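You operate a simulated robot arm through the tools that you are given. There is no shell and no other tool.

Carry out the task below with a simulated robot arm. There is one attempt and no reset: what you move stays moved.

## Task
Dry the wide strip in the warming drawer at the heat on the drying card.
Fine: lay it on the rests, shut the drawer, wait till the display says dry, then turn the heat off; leave it inside.

The check looks at the end state, three seconds after you hand in, the way a careful person would. Anything else that was tipped, shoved, dropped, spilled or broken makes it a failure.

## Robot
A 6-joint arm with a two-finger gripper, fixed in place. Base frame: the origin is at the foot of the arm, x ahead of it, y to its left, z up; the work surface is at about z = 86. Units: cm, degrees, N and s.
It reaches about 129.8 cm from its shoulder. Its first joint turns from -149.0 to 149.0 degrees. Payload 1.57 kg.
The TCP is the grasp point between the finger pads, 2.1 cm short of the fingertips. In the tool frame z runs along the fingers and y along their closing line. Largest opening 7 cm; the body of the gripper starts 5 cm behind the TCP.
Orientation is that of the tool frame in the base frame, as a unit quaternion [x, y, z, w]. With the fingers straight down and closing along the base's y, the tool's x points along the base's -x, its y along +y and its z along -z.

## Interface
- The arm moves only by the tool drive_tool. Its argument "increments" is a list of rows, each a list of 6 numbers: the shift along the tool's x, y, z in units of 50 mm (1.0 is 50 mm), then the turn, a rotation vector about the tool's x, y, z in units of 6 degrees (1.0 is 6 degrees). In form: [[x, y, z, wx, wy, wz], ...]. A call has 1 to 20 rows; each row shifts and turns the commanded pose from where the row before left it, along the tool's axes as they then stand. "jaw" is the gripper command, from -1 (shut) to 1 (fully open), values between in proportion, set as the call begins (left out, the last holds). A call with a number of a shift or a turn outside -1 to 1 is refused whole. Each row takes 0.2 s and may step no farther than 5 cm and 8.6 degrees from the row before; otherwise, or with a gripper value out of range, the whole call is refused. A pose out of reach is approached as far as the arm can. The call stops where the force on the tool passes 70 N (or 10 N more than at its start, if that is more) or the arm is blocked; 0.2 s more then pass. Each finger halts on what it meets, pressing with about 30 N; the grip force reading is that of the motor and also rises with nothing between the fingers. The clock runs only during rows and for 0.2 s after the last one: add rows that do not move to give the fingers time. It gives the time, the measured TCP pose, the force on the tool (base axes), the opening and the grip force at its end, in the units of the frame above (readings bear some noise), with the torque about the TCP (base axes, N m) and any sound that the robot's microphone picked up, and new pictures: "views" is both (left out), scene, wrist or none.
- Cameras (640 x 400 px; columns grow to the right, rows downward): "scene" is fixed at [22.34, -48.02, 143.11]; the picture's right is [0.64, -0.77, 0.00], its down [-0.34, -0.29, -0.89] and it looks along [0.69, 0.57, -0.45] (base axes); focal length 325 px, centre (320, 200). "wrist" rides on the gripper at [7.9, 0.4, -8.1] in the tool frame; the picture's right is [-0.05, 1.00, 0.00], its down [-0.67, -0.04, -0.75] and it looks along [-0.74, -0.04, 0.67] (tool axes); focal length 256 px, centre (320, 200). There is no depth. A picture from a camera that has moved, and an enlarged one, comes with that camera's place and axes in the base frame and with its lens. The place of the scene camera against the robot may be out by one fixed shift of up to 2.5 cm in any direction.
- move_column(by): slides the trunk up (or, below 0, down) by that many cm; the arm rides with it, the base frame stays. It gives what a move gives, with no picture.
- enlarge(camera, box): a new picture of the part [left, top, right, bottom] of that camera's present view, enlarged. No time passes.
- job_done(): hands the job in; it is judged then, once.

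Places have to be worked out from the pictures, the camera data and where the tool is seen. Open the gripper and draw the arm clear of the work before you hand the job in, unless the task says otherwise.

The tools are called after ">>>" as name(argument=value, ...) on one line, values as JSON. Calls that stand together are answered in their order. drive_tool: Moves the arm, as the interface text tells. Its arguments: {"type":"object","properties":{"increments":{"type":"array"},"jaw":{"type":"number"},"views":{"type":"string","enum":["both","scene","wrist","none"]}},"required":["increments"]} The other tools are called the same way: move_column (by) slides the trunk up or down; enlarge (camera, box) takes an enlarged picture of a part of a camera's view; job_done () hands the job in.

At the start:

```text
time_s: 0.0
tcp_pos: [69.76, 34.65, 115.17]
orientation: [0.0, 1.0, -0.001, 0.0]
wrist_force: [-0.4, 0.2, 0.3]
ft_torque: [0.01, -0.01, 0.01]
finger_gap: 7.01
finger_force: 0.1
trunk travel left (down, up): [-83.2, 13.8]
```

scene: 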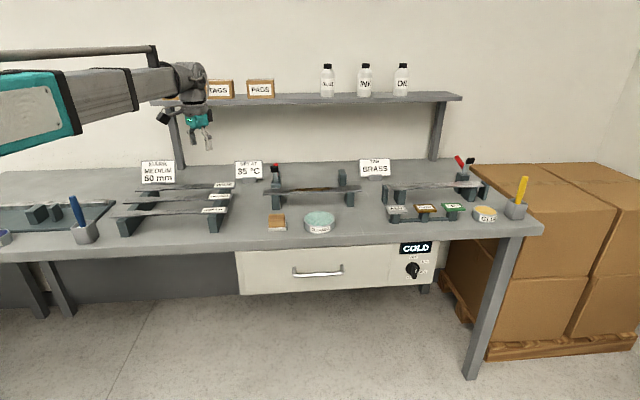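
wrist: 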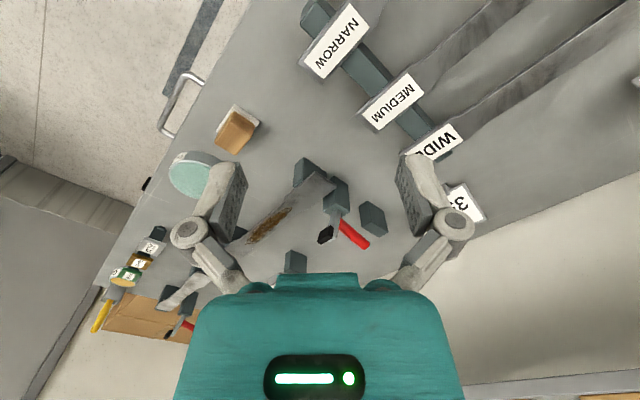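

The scene shows a bench with labelled strips, a drying card, and a drawer with a dial. I'll enlarge the parts to read labels before moving.

>>> enlarge(camera="scene", box=[100, 150, 260, 250])

>>> enlarge(camera="scene", box=[220, 140, 380, 240])

>>> enlarge(camera="scene", box=[360, 220, 460, 300])

>>> enlarge(camera="scene", box=[370, 140, 540, 240])

>>> enlarge(camera="wrist", box=[280, 0, 640, 240])

>>> enlarge(camera="scene", box=[0, 150, 160, 250])

```text
4.00 times, centred on (180, 200) of scene
camera zoom: at [22.34, -48.02, 143.11], right [0.64, -0.77, 0.0], down [-0.34, -0.29, -0.89], along [0.69, 0.57, -0.45], focal length 1301 px, centre (880, 200)
```

zoom: 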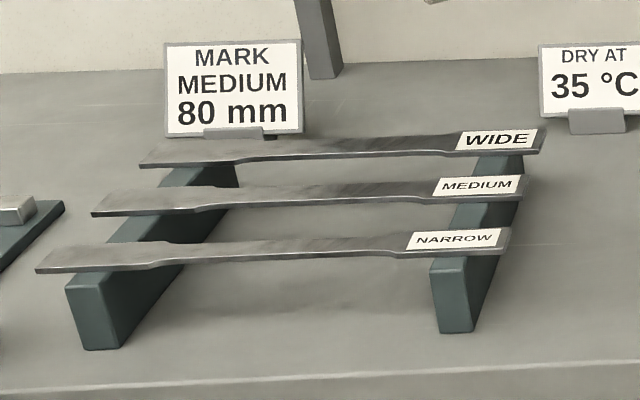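

```text
4.00 times, centred on (300, 190) of scene
camera zoom: at [22.34, -48.02, 143.11], right [0.64, -0.77, 0.0], down [-0.34, -0.29, -0.89], along [0.69, 0.57, -0.45], focal length 1301 px, centre (400, 240)
```

zoom: 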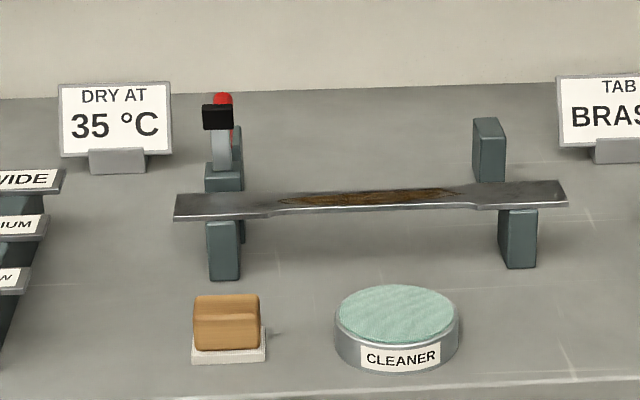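

```text
5.00 times, centred on (410, 260) of scene
camera zoom: at [22.34, -48.02, 143.11], right [0.64, -0.77, 0.0], down [-0.34, -0.29, -0.89], along [0.69, 0.57, -0.45], focal length 1626 px, centre (-130, -100)
```

zoom: 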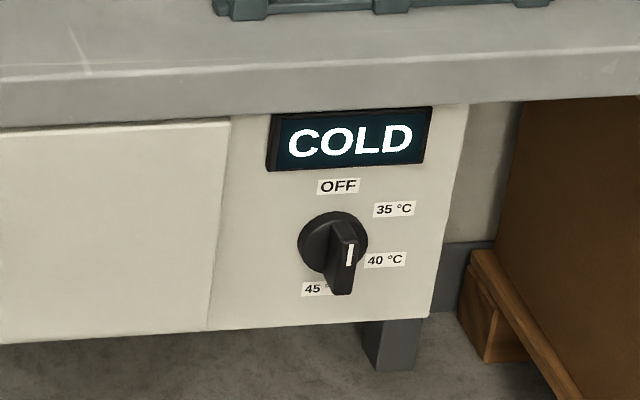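

```text
3.76 times, centred on (455, 190) of scene
camera zoom: at [22.34, -48.02, 143.11], right [0.64, -0.77, 0.0], down [-0.34, -0.29, -0.89], along [0.69, 0.57, -0.45], focal length 1224 px, centre (-188, 238)
```

zoom: 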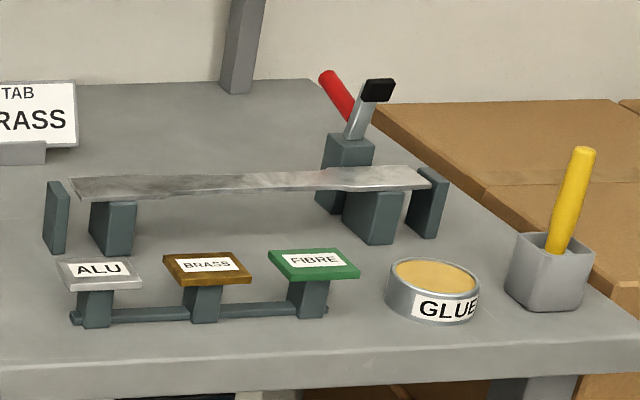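

```text
1.67 times, centred on (460, 120) of wrist
camera zoom: at [61.73, 35.09, 123.19], right [0.05, 1.0, 0.0], down [0.67, -0.04, 0.75], along [0.74, -0.04, -0.67], focal length 427 px, centre (87, 333)
```

zoom: 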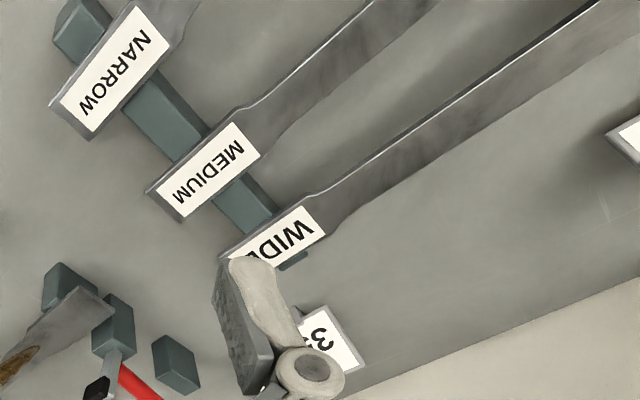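

```text
4.00 times, centred on (80, 200) of scene
camera zoom: at [22.34, -48.02, 143.11], right [0.64, -0.77, 0.0], down [-0.34, -0.29, -0.89], along [0.69, 0.57, -0.45], focal length 1301 px, centre (1280, 200)
```

zoom: 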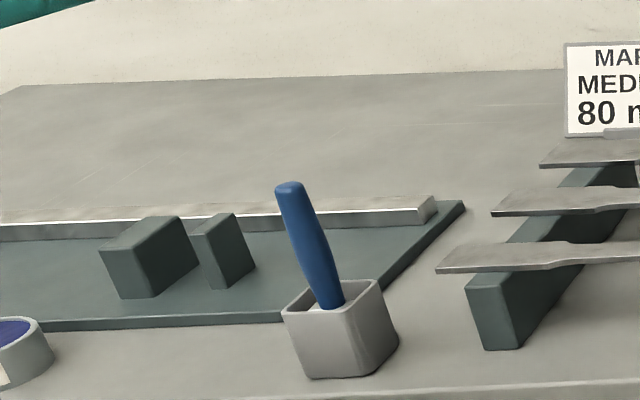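

The task uses the strip on the rack labelled WIDE, and the card says 35 °C. The bench is yawed about 43° from the base, so I'll turn the tool to line up with it and look at the strips from above.

>>> drive_tool(increments=[[0, 0, 0, 0, 0, -0.9], [0, 0, 0, 0, 0, -0.9], [0, 0, 0, 0, 0, -0.9], [0, 0, 0, 0, 0, -0.9], [0, 0, 0, 0, 0, -0.9], [0, 0, 0, 0, 0, -0.9], [0, 0, 0, 0, 0, -0.9], [0, 0, 0, 0, 0, -0.88]], jaw=1)

```text
time_s: 1.8
tcp_pos: [69.78, 34.64, 115.14]
orientation: [-0.368, 0.93, 0.001, 0.0]
wrist_force: [0.0, 0.1, -0.1]
ft_torque: [-0.04, 0.0, -0.02]
finger_gap: 7.01
finger_force: 0.1
trunk travel left (down, up): [-83.2, 13.8]
camera wrist: at [63.54, 29.52, 123.19], right [-0.65, 0.76, 0.0], down [0.51, 0.43, 0.75], along [0.57, 0.48, -0.67], focal length 256 px, centre (320, 200)
```

scene: 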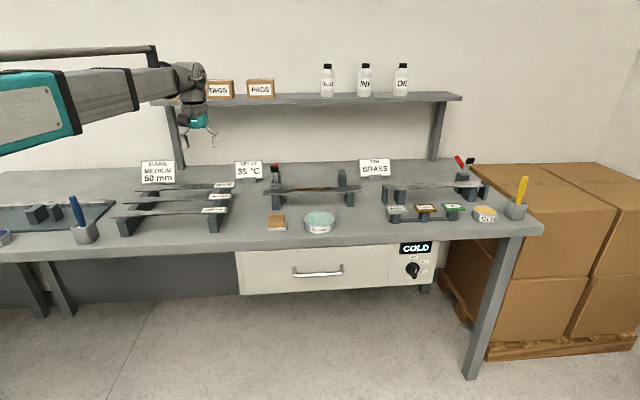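
wrist: 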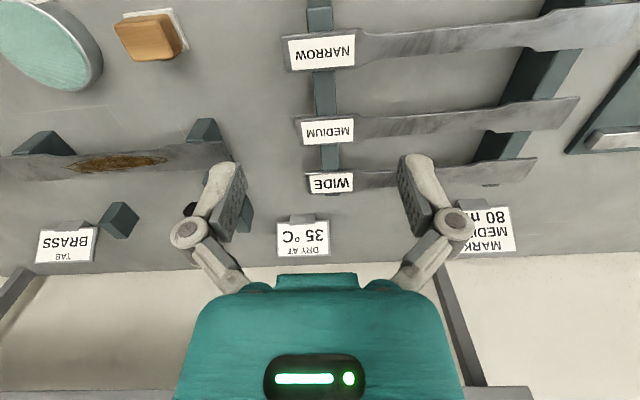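

The wide strip lies at roughly (87,47)–(62,72), and the bench direction reads about 45°. Next I'll back the tool off to stand in front of the drawer, then aim the fingers horizontally at it.

>>> drive_tool(increments=[[0.66, -0.74, 0, 0, 0, -0.3], [0.66, -0.74, 0, 0, 0, 0], [0.66, -0.74, 0, 0, 0, 0], [0.66, -0.74, 0, 0, 0, 0], [0.66, -0.74, 0, 0, 0, 0], [0.66, -0.74, 0, 0, 0, 0], [0.66, -0.74, 0, 0, 0, 0], [0.66, -0.74, 0, 0, 0, 0], [0.2, -0.4, 0, 0, 0, 0]])

```text
time_s: 3.8
tcp_pos: [72.41, -7.11, 115.02]
orientation: [-0.382, 0.924, 0.0, 0.0]
wrist_force: [0.2, 0.1, -0.3]
ft_torque: [0.03, 0.03, 0.0]
finger_gap: 7.01
finger_force: 0.1
trunk travel left (down, up): [-83.2, 13.8]
camera wrist: at [66.3, -12.45, 123.18], right [-0.67, 0.74, 0.0], down [0.5, 0.44, 0.75], along [0.55, 0.5, -0.67], focal length 256 px, centre (320, 200)
```

scene: 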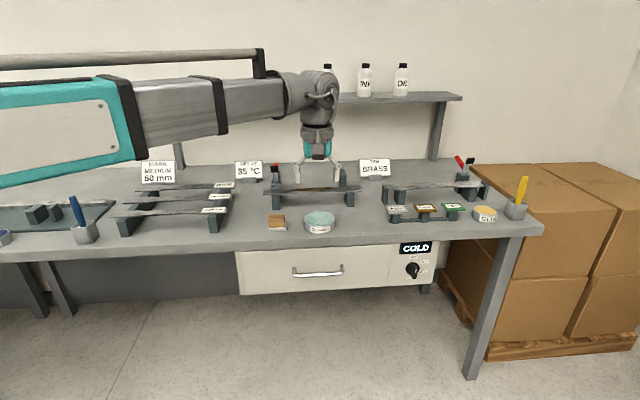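
wrist: 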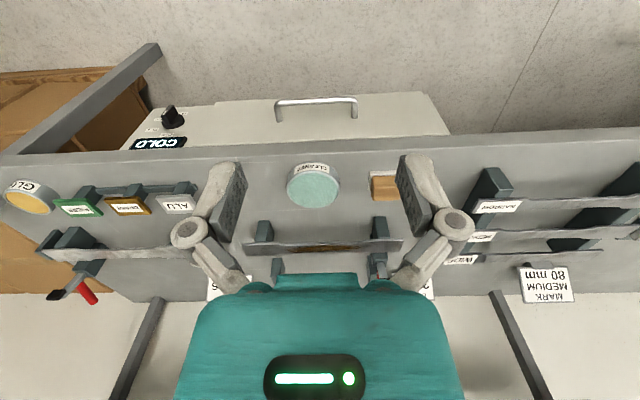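

Now the drawer front, handle and dial are in the wrist view. I'll enlarge them to measure positions and check which way the dial points.

>>> enlarge(camera="wrist", box=[100, 80, 260, 180])

>>> enlarge(camera="wrist", box=[240, 80, 480, 230])

```text
4.00 times, centred on (180, 130) of wrist
camera zoom: at [66.3, -12.45, 123.18], right [-0.67, 0.74, 0.0], down [0.5, 0.44, 0.75], along [0.55, 0.5, -0.67], focal length 1024 px, centre (880, 480)
```

zoom: 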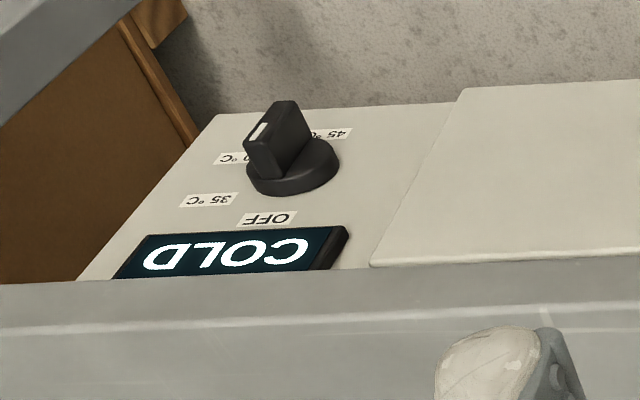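

```text
2.67 times, centred on (360, 155) of wrist
camera zoom: at [66.3, -12.45, 123.18], right [-0.67, 0.74, 0.0], down [0.5, 0.44, 0.75], along [0.55, 0.5, -0.67], focal length 683 px, centre (213, 320)
```

zoom: 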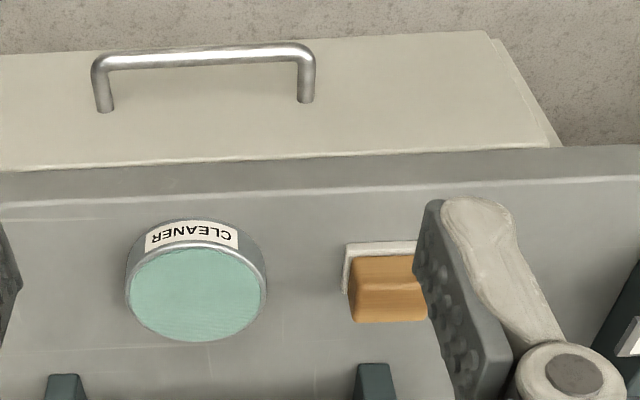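

The bench front edge is at n≈66.5 (n is the distance along the 45° heading). The handle is near u≈57, z≈77 and the dial near u≈87. I'll tilt the tool so the wrist camera looks level, then lower the trunk for a straight view of the drawer front.

>>> drive_tool(increments=[[0, -0.3, 0, 0, -1, 0], [0, -0.3, 0, 0, -1, 0], [0, -0.3, 0, 0, -1, 0], [0, -0.3, 0, 0, -1, 0], [0, -0.3, 0, 0, -1, 0], [0, -0.3, 0, 0, -1, 0], [0, -0.3, 0, 0, -1, 0]], views="none")

>>> move_column(by=-36)

>>> drive_tool(increments=[[0, 0, 0, 0, 0, 0]])

```text
time_s: 5.4
tcp_pos: [79.87, -14.61, 119.76]
orientation: [-0.356, 0.863, 0.137, 0.331]
wrist_force: [0.8, -0.5, 0.1]
ft_torque: [0.0, 0.03, 0.01]
finger_gap: 7.02
finger_force: 0.1
out of reach, approached as far as the arm can: row 2, 3, 4, 5, 6, 7
trunk travel left (down, up): [-83.2, 13.8]
```

```text
time_s: 8.9
tcp_pos: [79.73, -14.56, 84.08]
orientation: [-0.356, 0.863, 0.136, 0.33]
wrist_force: [-1.1, 0.3, -0.7]
ft_torque: [-0.02, 0.0, -0.01]
finger_gap: 7.01
finger_force: 0.1
trunk travel left (down, up): [-47.2, 49.8]
```

```text
time_s: 9.3
tcp_pos: [79.84, -14.57, 83.84]
orientation: [-0.356, 0.863, 0.137, 0.331]
wrist_force: [-0.6, 0.0, -0.3]
ft_torque: [0.02, 0.0, 0.01]
finger_gap: 7.0
finger_force: 0.1
trunk travel left (down, up): [-47.2, 49.8]
camera wrist: at [71.32, -22.22, 84.58], right [-0.68, 0.74, 0.04], down [0.02, -0.03, 1.0], along [0.74, 0.68, 0.0], focal length 256 px, centre (320, 200)
```

scene: 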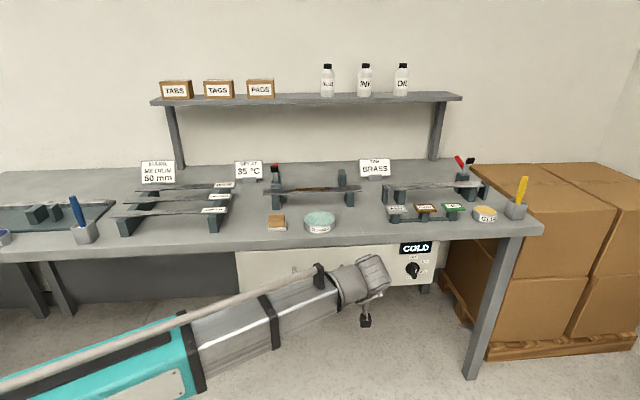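
wrist: 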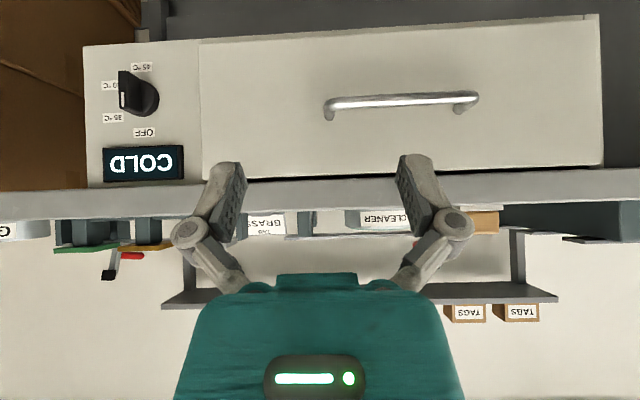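

The camera now faces the drawer level. I'll enlarge the dial and the handle for exact readings.

>>> enlarge(camera="wrist", box=[70, 30, 230, 190])

>>> enlarge(camera="wrist", box=[300, 60, 500, 185])

```text
2.50 times, centred on (150, 110) of wrist
camera zoom: at [71.32, -22.22, 84.58], right [-0.68, 0.74, 0.04], down [0.02, -0.03, 1.0], along [0.74, 0.68, 0.0], focal length 640 px, centre (745, 425)
```

zoom: 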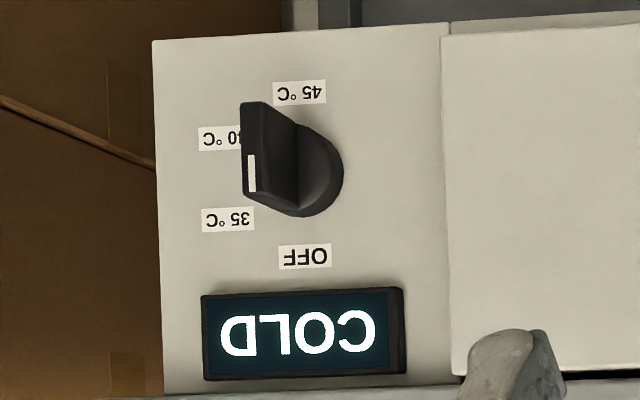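

```text
3.20 times, centred on (400, 122) of wrist
camera zoom: at [71.32, -22.22, 84.58], right [-0.68, 0.74, 0.04], down [0.02, -0.03, 1.0], along [0.74, 0.68, 0.0], focal length 819 px, centre (64, 448)
```

zoom: 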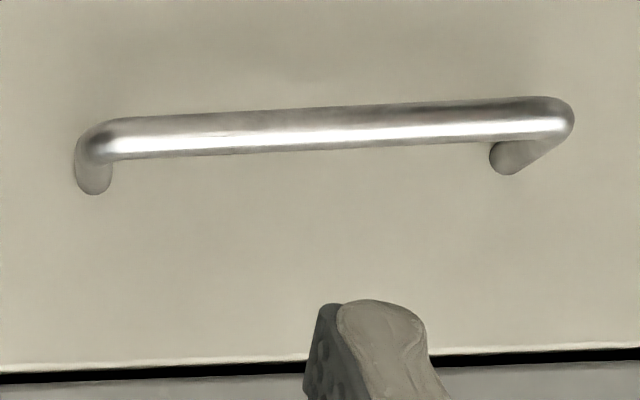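

From two views I get the handle bar at n≈62.7, u≈58, z≈74. The dial is at n≈68.6, u≈91.6, z≈70, and its mark points to OFF. The settings are 60° apart going clockwise. I'll bring the fingers horizontal.

>>> drive_tool(increments=[[0, 0.2, 0, 0, -1, 0], [0, 0.2, 0, 0, -1, 0], [0, 0.2, 0, 0, -1, 0], [0, 0.2, 0, 0, -1, 0], [0, 0.2, 0, 0, -1, 0], [0, 0.2, 0, 0, -1, 0], [0, 0.2, 0, 0, -1, 0], [0, 0.2, 0, 0, -1, 0]], views="scene")

```text
time_s: 11.1
tcp_pos: [74.07, -8.86, 97.63]
orientation: [-0.269, 0.654, 0.269, 0.654]
wrist_force: [0.8, -0.4, -0.1]
ft_torque: [0.03, -0.03, 0.0]
finger_gap: 7.02
finger_force: 0.0
out of reach, approached as far as the arm can: row 1, 2, 3, 4, 5, 6, 7, 8
trunk travel left (down, up): [-47.2, 49.8]
```

scene: 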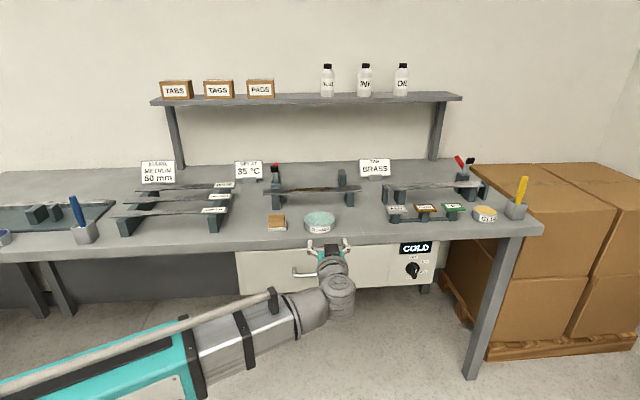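

The orientation is right, but the arm can't go lower relative to the trunk. I'll lower the trunk and check how the commanded pose behaves.

>>> move_column(by=-26)

>>> drive_tool(increments=[[0, 0, 0, 0, 0, 0]])

```text
time_s: 13.8
tcp_pos: [74.18, -8.76, 71.62]
orientation: [-0.271, 0.654, 0.27, 0.653]
wrist_force: [-0.8, -0.2, 0.5]
ft_torque: [-0.02, 0.02, 0.0]
finger_gap: 6.99
finger_force: 0.1
trunk travel left (down, up): [-21.2, 75.8]
```

```text
time_s: 14.2
tcp_pos: [74.06, -9.01, 71.79]
orientation: [-0.271, 0.655, 0.27, 0.652]
wrist_force: [-0.4, -0.3, 0.6]
ft_torque: [0.01, -0.03, -0.03]
finger_gap: 7.0
finger_force: 0.0
trunk travel left (down, up): [-21.2, 75.8]
camera wrist: at [67.93, -14.28, 63.72], right [-0.7, 0.71, 0.05], down [-0.5, -0.55, 0.67], along [0.5, 0.44, 0.74], focal length 256 px, centre (320, 200)
```

scene: 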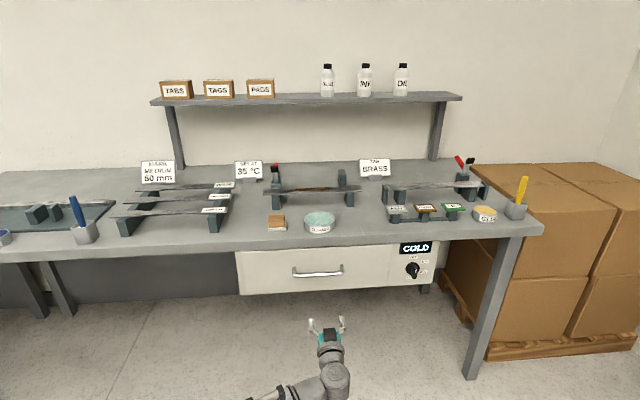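
wrist: 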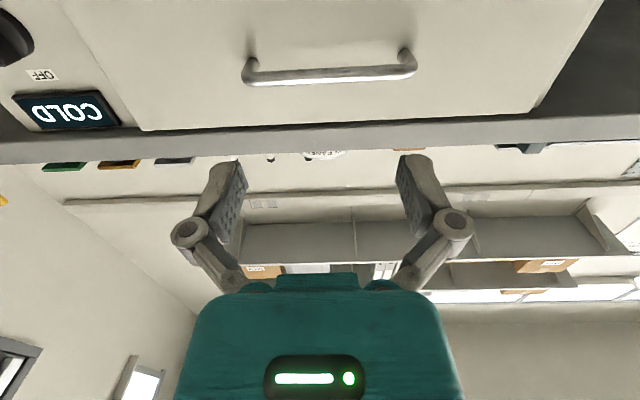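

TCP is now at n≈46, u≈58.7, z≈71.8, pointing at the drawer. I'll roll the gripper 90° so it closes vertically on the bar.

>>> drive_tool(increments=[[0, 0, 0, 0, 0, 1], [0, 0, 0, 0, 0, 1], [0, 0, 0, 0, 0, 1], [0, 0, 0, 0, 0, 1], [0, 0, 0, 0, 0, 1], [0, 0, 0, 0, 0, 1], [0, 0, 0, 0, 0, 1], [0, 0, 0, 0, 0, 1], [0, 0, 0, 0, 0, 1], [0, 0, 0, 0, 0, 1], [0, 0, 0, 0, 0, 1], [0, 0, 0, 0, 0, 1], [0, 0, 0, 0, 0, 1], [0, 0, 0, 0, 0, 1], [0, 0, 0, 0, 0, 1]])

```text
time_s: 17.4
tcp_pos: [74.15, -8.75, 71.72]
orientation: [0.273, 0.654, 0.652, 0.27]
wrist_force: [-0.2, 0.1, 0.4]
ft_torque: [0.02, 0.0, -0.02]
finger_gap: 6.98
finger_force: 0.0
trunk travel left (down, up): [-21.2, 75.8]
camera wrist: at [62.65, -8.9, 72.1], right [0.04, -0.04, 1.0], down [-0.06, -1.0, -0.03], along [1.0, -0.06, -0.04], focal length 256 px, centre (320, 200)
```

scene: 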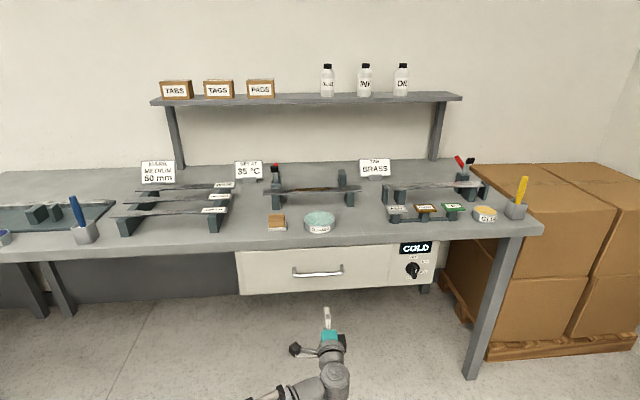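
wrist: 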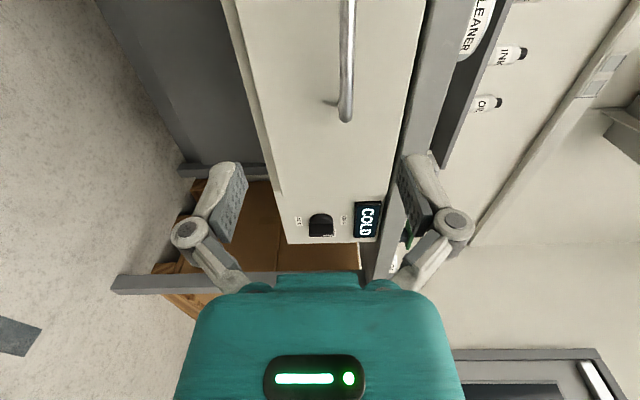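

The bar reads z≈74.0 and u≈57–58. I'll raise 2.3 cm and approach to about 4 cm short of it.

>>> drive_tool(increments=[[0.04, 0.12, 0.6, 0, 0, 0], [0.04, 0.12, 0.6, 0, 0, 0], [0.04, 0.12, 0.6, 0, 0, 0], [0.04, 0.1, 0.6, 0, 0, 0]])

```text
time_s: 18.4
tcp_pos: [82.02, 0.17, 71.66]
orientation: [0.271, 0.654, 0.653, 0.271]
wrist_force: [1.1, 0.0, -0.4]
ft_torque: [-0.02, 0.03, -0.03]
finger_gap: 7.0
finger_force: 0.1
out of reach, approached as far as the arm can: row 1, 2, 3, 4
trunk travel left (down, up): [-21.2, 75.8]
camera wrist: at [70.6, 0.11, 72.11], right [0.04, -0.04, 1.0], down [-0.06, -1.0, -0.03], along [1.0, -0.06, -0.04], focal length 256 px, centre (320, 200)
```

scene: 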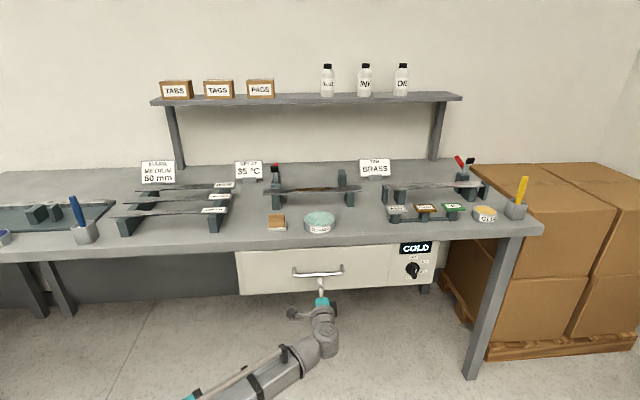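
wrist: 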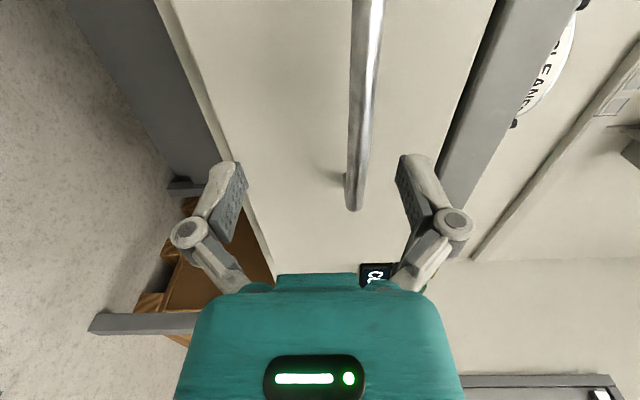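

Height stays pinned at 71.7, so the commanded pose has fallen below what the arm can reach. I'll command upward until it answers, to bring the two back together.

>>> drive_tool(increments=[[0, 0.5, 0, 0, 0, 0], [0, 0.5, 0, 0, 0, 0], [0, 0.5, 0, 0, 0, 0], [0, 0.5, 0, 0, 0, 0], [0, 0.5, 0, 0, 0, 0], [0, 0.5, 0, 0, 0, 0]], views="none")

```text
time_s: 19.8
tcp_pos: [81.96, 0.16, 71.65]
orientation: [0.272, 0.653, 0.653, 0.271]
wrist_force: [-0.4, 0.0, -0.4]
ft_torque: [0.01, 0.0, 0.0]
finger_gap: 7.0
finger_force: 0.0
out of reach, approached as far as the arm can: row 1, 2, 3, 4, 5, 6
trunk travel left (down, up): [-21.2, 75.8]
```

Still pinned; by my count the commanded height should be close to the actual one now, so I'll keep going up in small steps.

>>> drive_tool(increments=[[0, 0.3, 0, 0, 0, 0], [0, 0.3, 0, 0, 0, 0]], views="none")

```text
time_s: 20.4
tcp_pos: [81.92, 0.31, 71.68]
orientation: [0.272, 0.653, 0.653, 0.271]
wrist_force: [-1.0, -0.4, -0.4]
ft_torque: [-0.02, -0.04, 0.01]
finger_gap: 7.01
finger_force: 0.0
out of reach, approached as far as the arm can: row 1, 2
trunk travel left (down, up): [-21.2, 75.8]
```

Height does not respond to the arm at a fixed pitch, so the vertical travel comes from the trunk. I'll raise the trunk 2.4 cm to bring the fingers level with the bar.

>>> move_column(by=2.4)

>>> drive_tool(increments=[[0, 0, 0, 0, 0, 0]], views="wrist")

```text
time_s: 21.1
tcp_pos: [82.03, 0.19, 73.96]
orientation: [0.271, 0.654, 0.653, 0.271]
wrist_force: [0.3, 0.1, 0.1]
ft_torque: [0.0, 0.02, 0.01]
finger_gap: 7.0
finger_force: 0.1
trunk travel left (down, up): [-23.6, 73.4]
```

```text
time_s: 21.5
tcp_pos: [81.98, 0.13, 74.09]
orientation: [0.271, 0.654, 0.653, 0.27]
wrist_force: [-0.9, -0.2, 0.5]
ft_torque: [0.02, 0.02, -0.03]
finger_gap: 7.0
finger_force: 0.0
trunk travel left (down, up): [-23.6, 73.4]
camera wrist: at [70.56, 0.1, 74.49], right [0.04, -0.04, 1.0], down [-0.06, -1.0, -0.03], along [1.0, -0.06, -0.04], focal length 256 px, centre (320, 200)
```

wrist: 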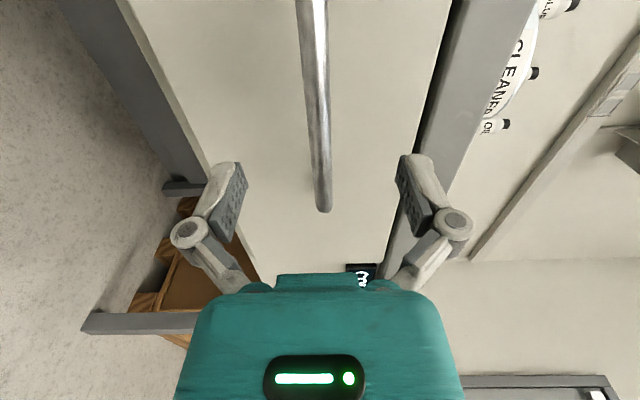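

The bar's height (73.95) now matches the TCP. I'll advance 4.4 cm so the bar sits between the pads.

>>> drive_tool(increments=[[0, 0, 0.3, 0, 0, 0], [0, 0, 0.3, 0, 0, 0], [0, 0, 0.28, 0, 0, 0]], views="both")

```text
time_s: 22.3
tcp_pos: [85.15, 3.35, 74.06]
orientation: [0.272, 0.654, 0.652, 0.271]
wrist_force: [0.2, 0.1, 0.1]
ft_torque: [-0.02, 0.02, 0.05]
finger_gap: 6.99
finger_force: 0.1
trunk travel left (down, up): [-23.6, 73.4]
camera wrist: at [73.69, 3.24, 74.49], right [0.04, -0.04, 1.0], down [-0.06, -1.0, -0.03], along [1.0, -0.06, -0.04], focal length 256 px, centre (320, 200)
```

scene: 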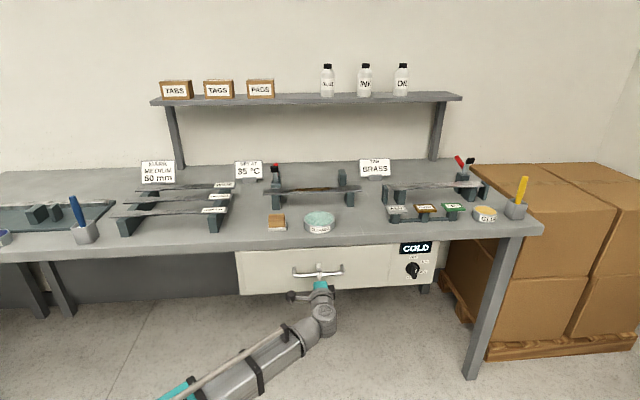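
wrist: 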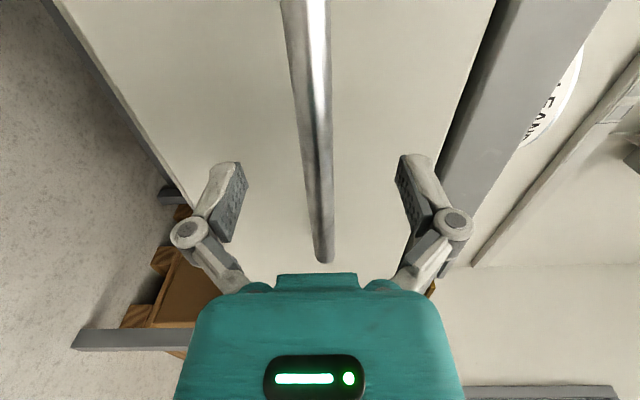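

The bar is centred between the fingers (n≈62.35, TCP at 62.6). Closing the gripper on it.

>>> drive_tool(increments=[[0, 0, 0, 0, 0, 0], [0, 0, 0, 0, 0, 0], [0, 0, 0, 0, 0, 0], [0, 0, 0, 0, 0, 0], [0, 0, 0, 0, 0, 0]], jaw=-1, views="wrist")

```text
time_s: 23.5
tcp_pos: [85.07, 3.26, 73.95]
orientation: [0.272, 0.655, 0.651, 0.27]
wrist_force: [-6.9, -2.4, -9.5]
ft_torque: [-0.1, 0.04, -0.16]
finger_gap: 1.33
finger_force: 31.7
trunk travel left (down, up): [-23.6, 73.4]
camera wrist: at [73.66, 3.2, 74.44], right [0.04, -0.04, 1.0], down [-0.06, -1.0, -0.03], along [1.0, -0.06, -0.04], focal length 256 px, centre (320, 200)
```

wrist: 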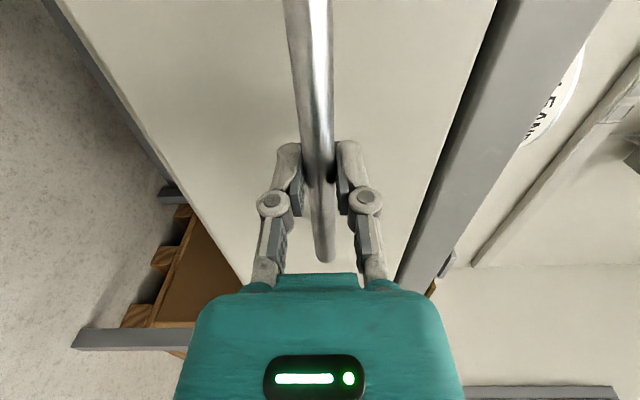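

The gripper holds the bar (gap 1.33). Pulling the drawer open gently along −n.

>>> drive_tool(increments=[[0, 0, -0.2, 0, 0, 0], [0, 0, -0.4, 0, 0, 0], [0, 0, -0.4, 0, 0, 0], [0, 0, -0.4, 0, 0, 0], [0, 0, -0.4, 0, 0, 0]], views="scene")

```text
time_s: 24.7
tcp_pos: [78.74, -3.07, 73.95]
orientation: [0.272, 0.654, 0.652, 0.271]
wrist_force: [-2.9, 1.7, -12.6]
ft_torque: [-0.11, 0.07, -0.23]
finger_gap: 1.33
finger_force: 32.3
trunk travel left (down, up): [-23.6, 73.4]
```

scene: 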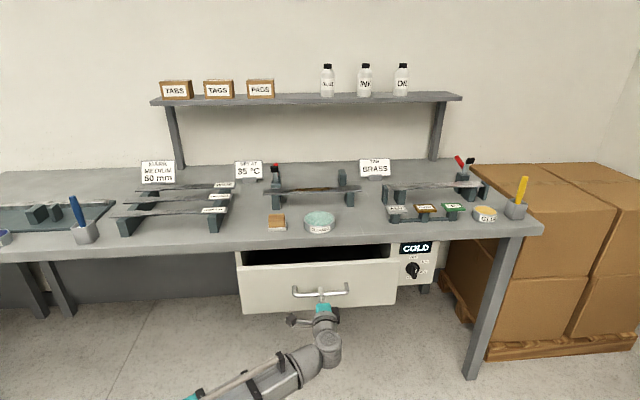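

The drawer slides easily and has come out about 9 cm. I'll keep pulling.

>>> drive_tool(increments=[[0, 0, -0.4, 0, 0, 0], [0, 0, -0.4, 0, 0, 0], [0, 0, -0.4, 0, 0, 0], [0, 0, -0.4, 0, 0, 0], [0, 0, -0.4, 0, 0, 0]], views="scene")

```text
time_s: 25.9
tcp_pos: [71.67, -10.18, 74.0]
orientation: [0.271, 0.655, 0.652, 0.27]
wrist_force: [-10.1, 8.3, -17.9]
ft_torque: [-0.11, 0.1, -0.67]
finger_gap: 1.33
finger_force: 32.2
trunk travel left (down, up): [-23.6, 73.4]
```

scene: 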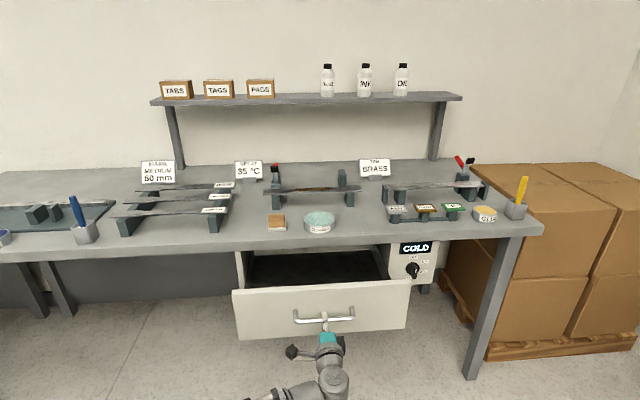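

19 cm out, with a light side load. Continuing in smaller steps to find the stop.

>>> drive_tool(increments=[[0, 0, -0.3, 0, 0, 0], [0, 0, -0.3, 0, 0, 0], [0, 0, -0.3, 0, 0, 0], [0, 0, -0.3, 0, 0, 0]], views="scene")

```text
time_s: 26.9
tcp_pos: [67.47, -14.34, 73.91]
orientation: [0.272, 0.655, 0.652, 0.271]
wrist_force: [-5.5, 5.0, -18.6]
ft_torque: [-0.06, 0.1, 0.44]
finger_gap: 1.34
finger_force: 31.6
trunk travel left (down, up): [-23.6, 73.4]
```

scene: 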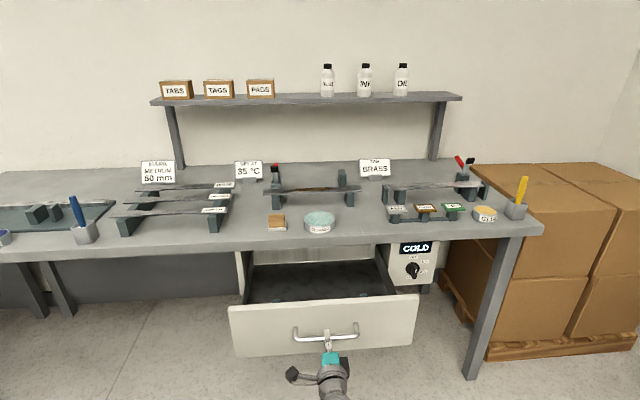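

I'll zoom in to see whether the rests are visible inside.

>>> enlarge(camera="scene", box=[220, 235, 420, 360])

```text
3.20 times, centred on (320, 298) of scene
camera zoom: at [22.34, -48.02, 143.11], right [0.64, -0.77, 0.0], down [-0.34, -0.29, -0.89], along [0.69, 0.57, -0.45], focal length 1041 px, centre (320, -112)
```

zoom: 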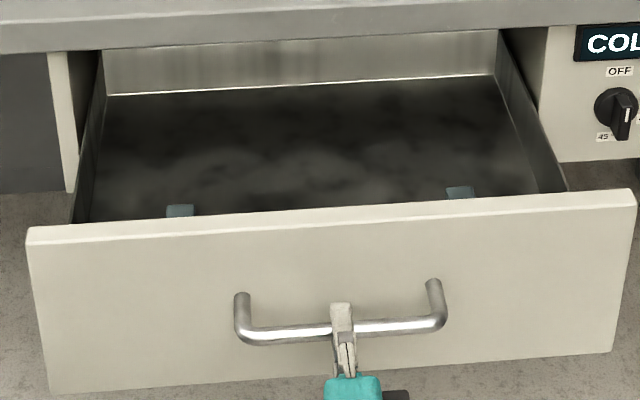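

The drawer is open about 25 cm, and two rests show at n≈52, near u 44 and 69. I'll release the handle and back away.

>>> drive_tool(increments=[[0, 0, 0, 0, 0, 0], [0, 0, 0, 0, 0, 0], [0, 0, 0, 0, 0, 0], [0, 0, 0, 0, 0, 0], [0, 0, -0.4, 0, 0, 0], [0, 0, -0.4, 0, 0, 0], [0, 0, -0.4, 0, 0, 0], [0, 0, -0.4, 0, 0, 0]], jaw=1, views="both")

```text
time_s: 28.7
tcp_pos: [61.81, -19.94, 74.08]
orientation: [0.272, 0.653, 0.653, 0.271]
wrist_force: [0.6, -0.8, 0.2]
ft_torque: [0.04, -0.04, 0.0]
finger_gap: 7.0
finger_force: 0.0
trunk travel left (down, up): [-23.6, 73.4]
camera wrist: at [50.33, -20.04, 74.51], right [0.04, -0.04, 1.0], down [-0.06, -1.0, -0.04], along [1.0, -0.06, -0.04], focal length 256 px, centre (320, 200)
```

scene: 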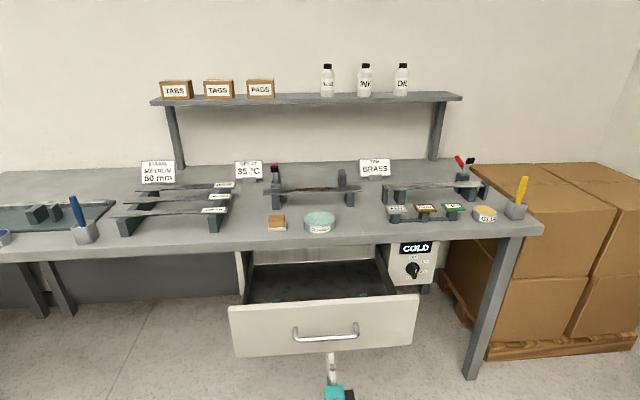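
wrist: 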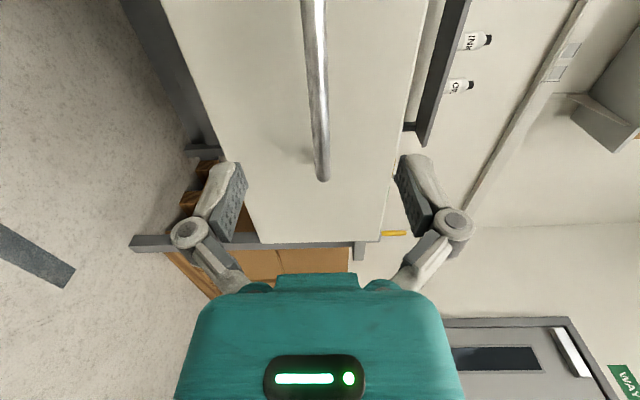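

Handle released and clear. I'll raise the trunk well above the bench before pointing the fingers down again.

>>> move_column(by=62)

>>> drive_tool(increments=[[0, 0, 0, 0, 0, -1], [0, 0, 0, 0, 0, -1], [0, 0, 0, 0, 0, -1], [0, 0, 0, 0, 0, -1], [0, 0, 0, 0, 0, -1], [0, 0, 0, 0, 0, -1], [0, 0, 0, 0, 0, -1], [0, 0, 0, 0, 0, -1], [0, 0, 0, 0, 0, -1], [0, 0, 0, 0, 0, -1], [0, 0, 0, 0, 0, -1], [0, 0, 0, 0, 0, -1], [0, 0, 0, 0, 0, -1], [0, 0, 0, 0, 0, -1], [0, 0, 0, 0, 0, -1]], views="none")

>>> drive_tool(increments=[[0, 0, 0, 0, 1, 0], [0, 0, 0, 0, 1, 0], [0, 0, 0, 0, 1, 0], [0, 0, 0, 0, 1, 0], [0, 0, 0, 0, 1, 0], [0, 0, 0, 0, 1, 0], [0, 0, 0, 0, 1, 0], [0, 0, 0, 0, 1, 0], [0, 0, 0, 0, 1, 0], [0, 0, 0, 0, 1, 0], [0, 0, 0, 0, 1, 0], [0, 0, 0, 0, 1, 0], [0, 0, 0, 0, 1, 0], [0, 0, 0, 0, 1, 0], [0, 0, 0, 0, 1, 0]])

```text
refused: 62 is not a number from -40 to 40
```

```text
time_s: 31.9
tcp_pos: [61.79, -19.98, 74.28]
orientation: [-0.271, 0.654, 0.269, 0.653]
wrist_force: [0.2, 0.0, -0.5]
ft_torque: [0.0, 0.0, 0.02]
finger_gap: 6.98
finger_force: 0.1
trunk travel left (down, up): [-23.6, 73.4]
```

```text
time_s: 35.1
tcp_pos: [61.83, -19.95, 55.59]
orientation: [-0.382, 0.924, -0.001, -0.003]
wrist_force: [0.0, 0.2, -0.4]
ft_torque: [-0.01, 0.0, -0.02]
finger_gap: 6.99
finger_force: 0.1
out of reach, approached as far as the arm can: row 1, 2, 3, 4, 5, 6, 7, 8, 9, 10, 11, 12, 13, 15
trunk travel left (down, up): [-23.6, 73.4]
camera wrist: at [55.75, -25.26, 63.64], right [-0.67, 0.75, 0.0], down [0.5, 0.45, 0.74], along [0.55, 0.49, -0.67], focal length 256 px, centre (320, 200)
```

scene: 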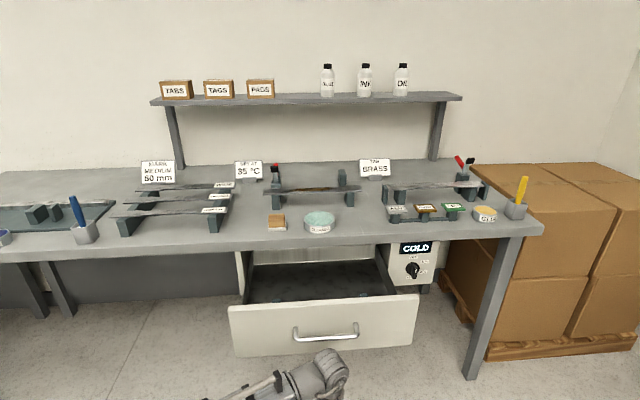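
wrist: 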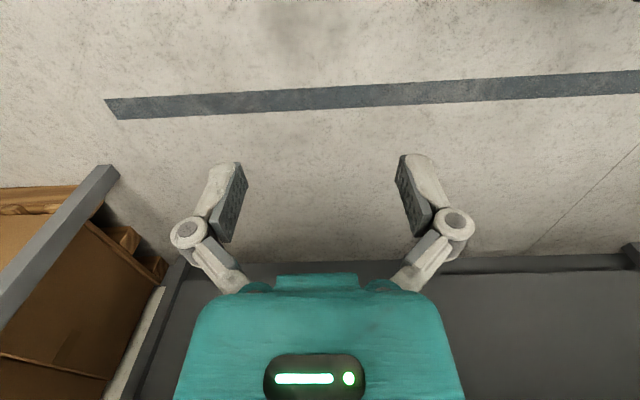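

The trunk move was refused because it is limited to 40 cm per call. The fingers turned down in free space in front of the drawer, with no contact (forces near zero). I'll raise the trunk in steps.

>>> move_column(by=40)

```text
time_s: 38.9
tcp_pos: [61.63, -19.92, 95.54]
orientation: [-0.381, 0.924, -0.001, -0.001]
wrist_force: [-0.6, 0.7, -0.3]
ft_torque: [0.02, 0.02, 0.01]
finger_gap: 7.03
finger_force: 0.2
trunk travel left (down, up): [-63.6, 33.4]
```

Now a look into the drawer from above.

>>> drive_tool(increments=[[0, 0, 0, 0, 0, 0]])

>>> enlarge(camera="wrist", box=[100, 60, 580, 300])

```text
time_s: 39.3
tcp_pos: [61.65, -19.91, 95.44]
orientation: [-0.382, 0.924, 0.0, -0.001]
wrist_force: [0.9, 0.0, 0.2]
ft_torque: [-0.02, 0.0, -0.03]
finger_gap: 7.02
finger_force: 0.0
trunk travel left (down, up): [-63.6, 33.4]
camera wrist: at [55.74, -25.28, 103.62], right [-0.67, 0.74, 0.0], down [0.5, 0.45, 0.74], along [0.55, 0.5, -0.67], focal length 256 px, centre (320, 200)
```

scene: 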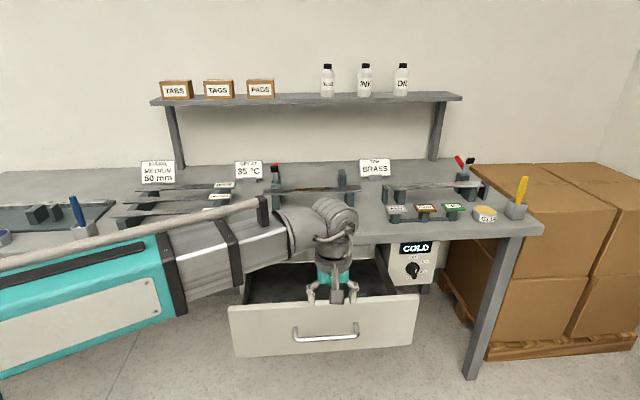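
wrist: 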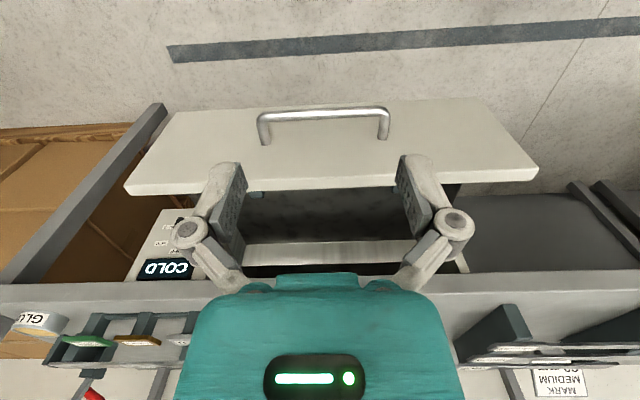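

```text
1.33 times, centred on (340, 180) of wrist
camera zoom: at [55.74, -25.28, 103.62], right [-0.67, 0.74, 0.0], down [0.5, 0.45, 0.74], along [0.55, 0.5, -0.67], focal length 341 px, centre (293, 227)
```

zoom: 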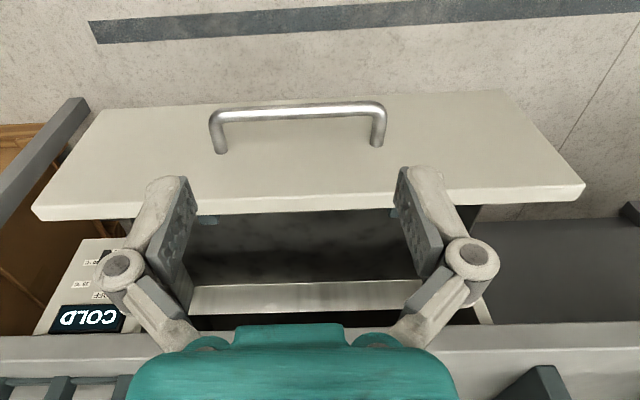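

The view is too shallow to see the rests past the fingers, so I'll raise the trunk for a steeper look.

>>> move_column(by=24)

>>> drive_tool(increments=[[0, 0, 0, 0, 0, 0]], views="wrist")

>>> enlarge(camera="wrist", box=[200, 60, 440, 210])

```text
time_s: 41.8
tcp_pos: [61.84, -19.97, 119.35]
orientation: [-0.382, 0.924, 0.0, -0.001]
wrist_force: [0.5, 0.5, -0.1]
ft_torque: [0.01, 0.01, 0.02]
finger_gap: 7.0
finger_force: 0.1
trunk travel left (down, up): [-87.6, 9.4]
```

```text
time_s: 42.2
tcp_pos: [61.66, -19.98, 119.44]
orientation: [-0.382, 0.924, 0.0, -0.001]
wrist_force: [-0.2, 0.2, 0.2]
ft_torque: [0.01, 0.02, 0.0]
finger_gap: 6.98
finger_force: 0.0
trunk travel left (down, up): [-87.6, 9.4]
camera wrist: at [55.75, -25.27, 127.62], right [-0.67, 0.74, 0.0], down [0.5, 0.45, 0.74], along [0.55, 0.5, -0.67], focal length 256 px, centre (320, 200)
```

wrist: 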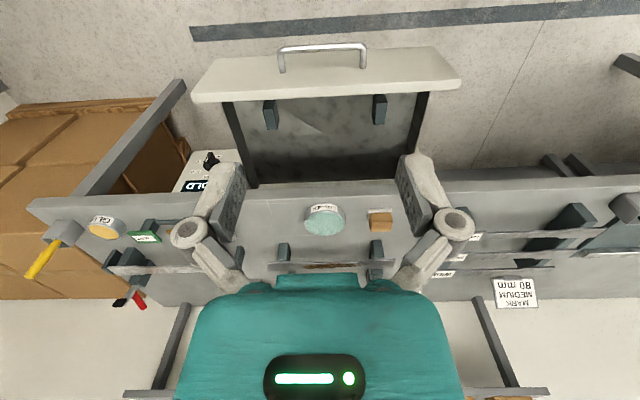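

```text
2.67 times, centred on (320, 135) of wrist
camera zoom: at [55.75, -25.27, 127.62], right [-0.67, 0.74, 0.0], down [0.5, 0.45, 0.74], along [0.55, 0.5, -0.67], focal length 683 px, centre (320, 373)
```

zoom: 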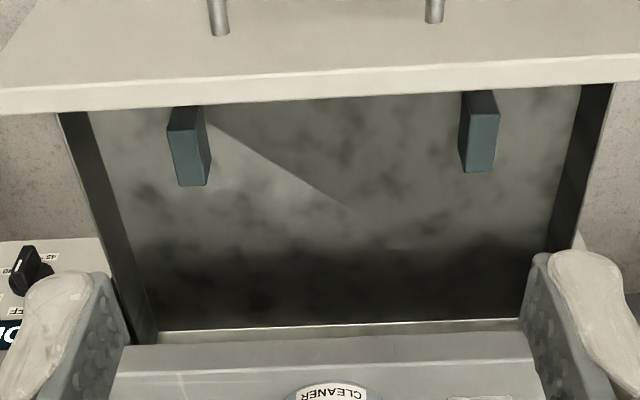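

The rests' tops show clearly: n≈52, u≈45 and ≈70. To triangulate their height I'll take a second view from 15 cm further forward.

>>> drive_tool(increments=[[-0.6, 0, 0, 0, 0, 0], [-0.6, 0, 0, 0, 0, 0], [-0.6, 0, 0, 0, 0, 0], [-0.6, 0, 0, 0, 0, 0], [-0.6, 0, 0, 0, 0, 0]], views="wrist")

>>> enlarge(camera="wrist", box=[200, 0, 440, 150])

```text
time_s: 43.4
tcp_pos: [72.41, -9.34, 119.43]
orientation: [-0.382, 0.924, -0.001, -0.002]
wrist_force: [0.4, -0.6, 0.9]
ft_torque: [0.03, 0.0, 0.0]
finger_gap: 7.0
finger_force: 0.1
trunk travel left (down, up): [-87.6, 9.4]
camera wrist: at [66.48, -14.58, 127.6], right [-0.67, 0.74, 0.0], down [0.5, 0.45, 0.74], along [0.55, 0.5, -0.67], focal length 256 px, centre (320, 200)
```

wrist: 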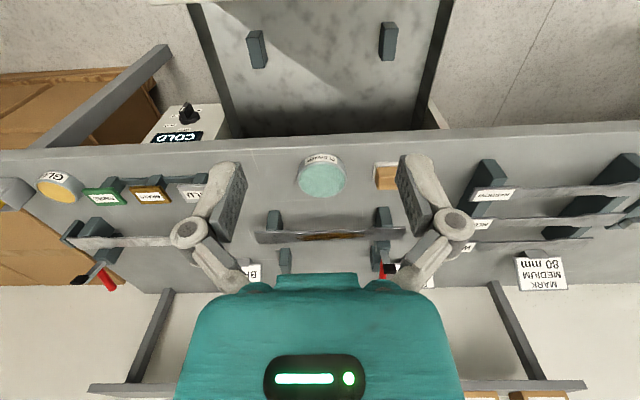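

```text
2.67 times, centred on (320, 75) of wrist
camera zoom: at [66.48, -14.58, 127.6], right [-0.67, 0.74, 0.0], down [0.5, 0.45, 0.74], along [0.55, 0.5, -0.67], focal length 683 px, centre (320, 533)
```

zoom: 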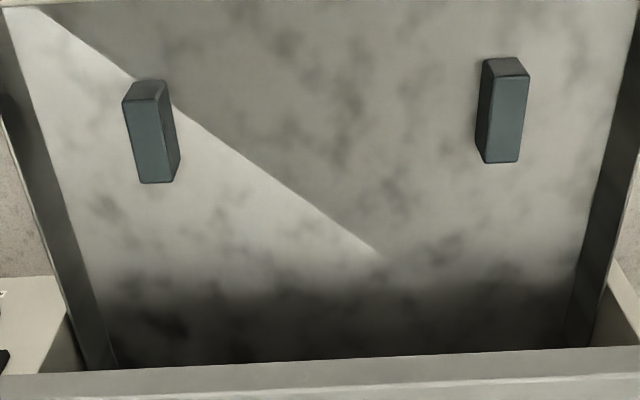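

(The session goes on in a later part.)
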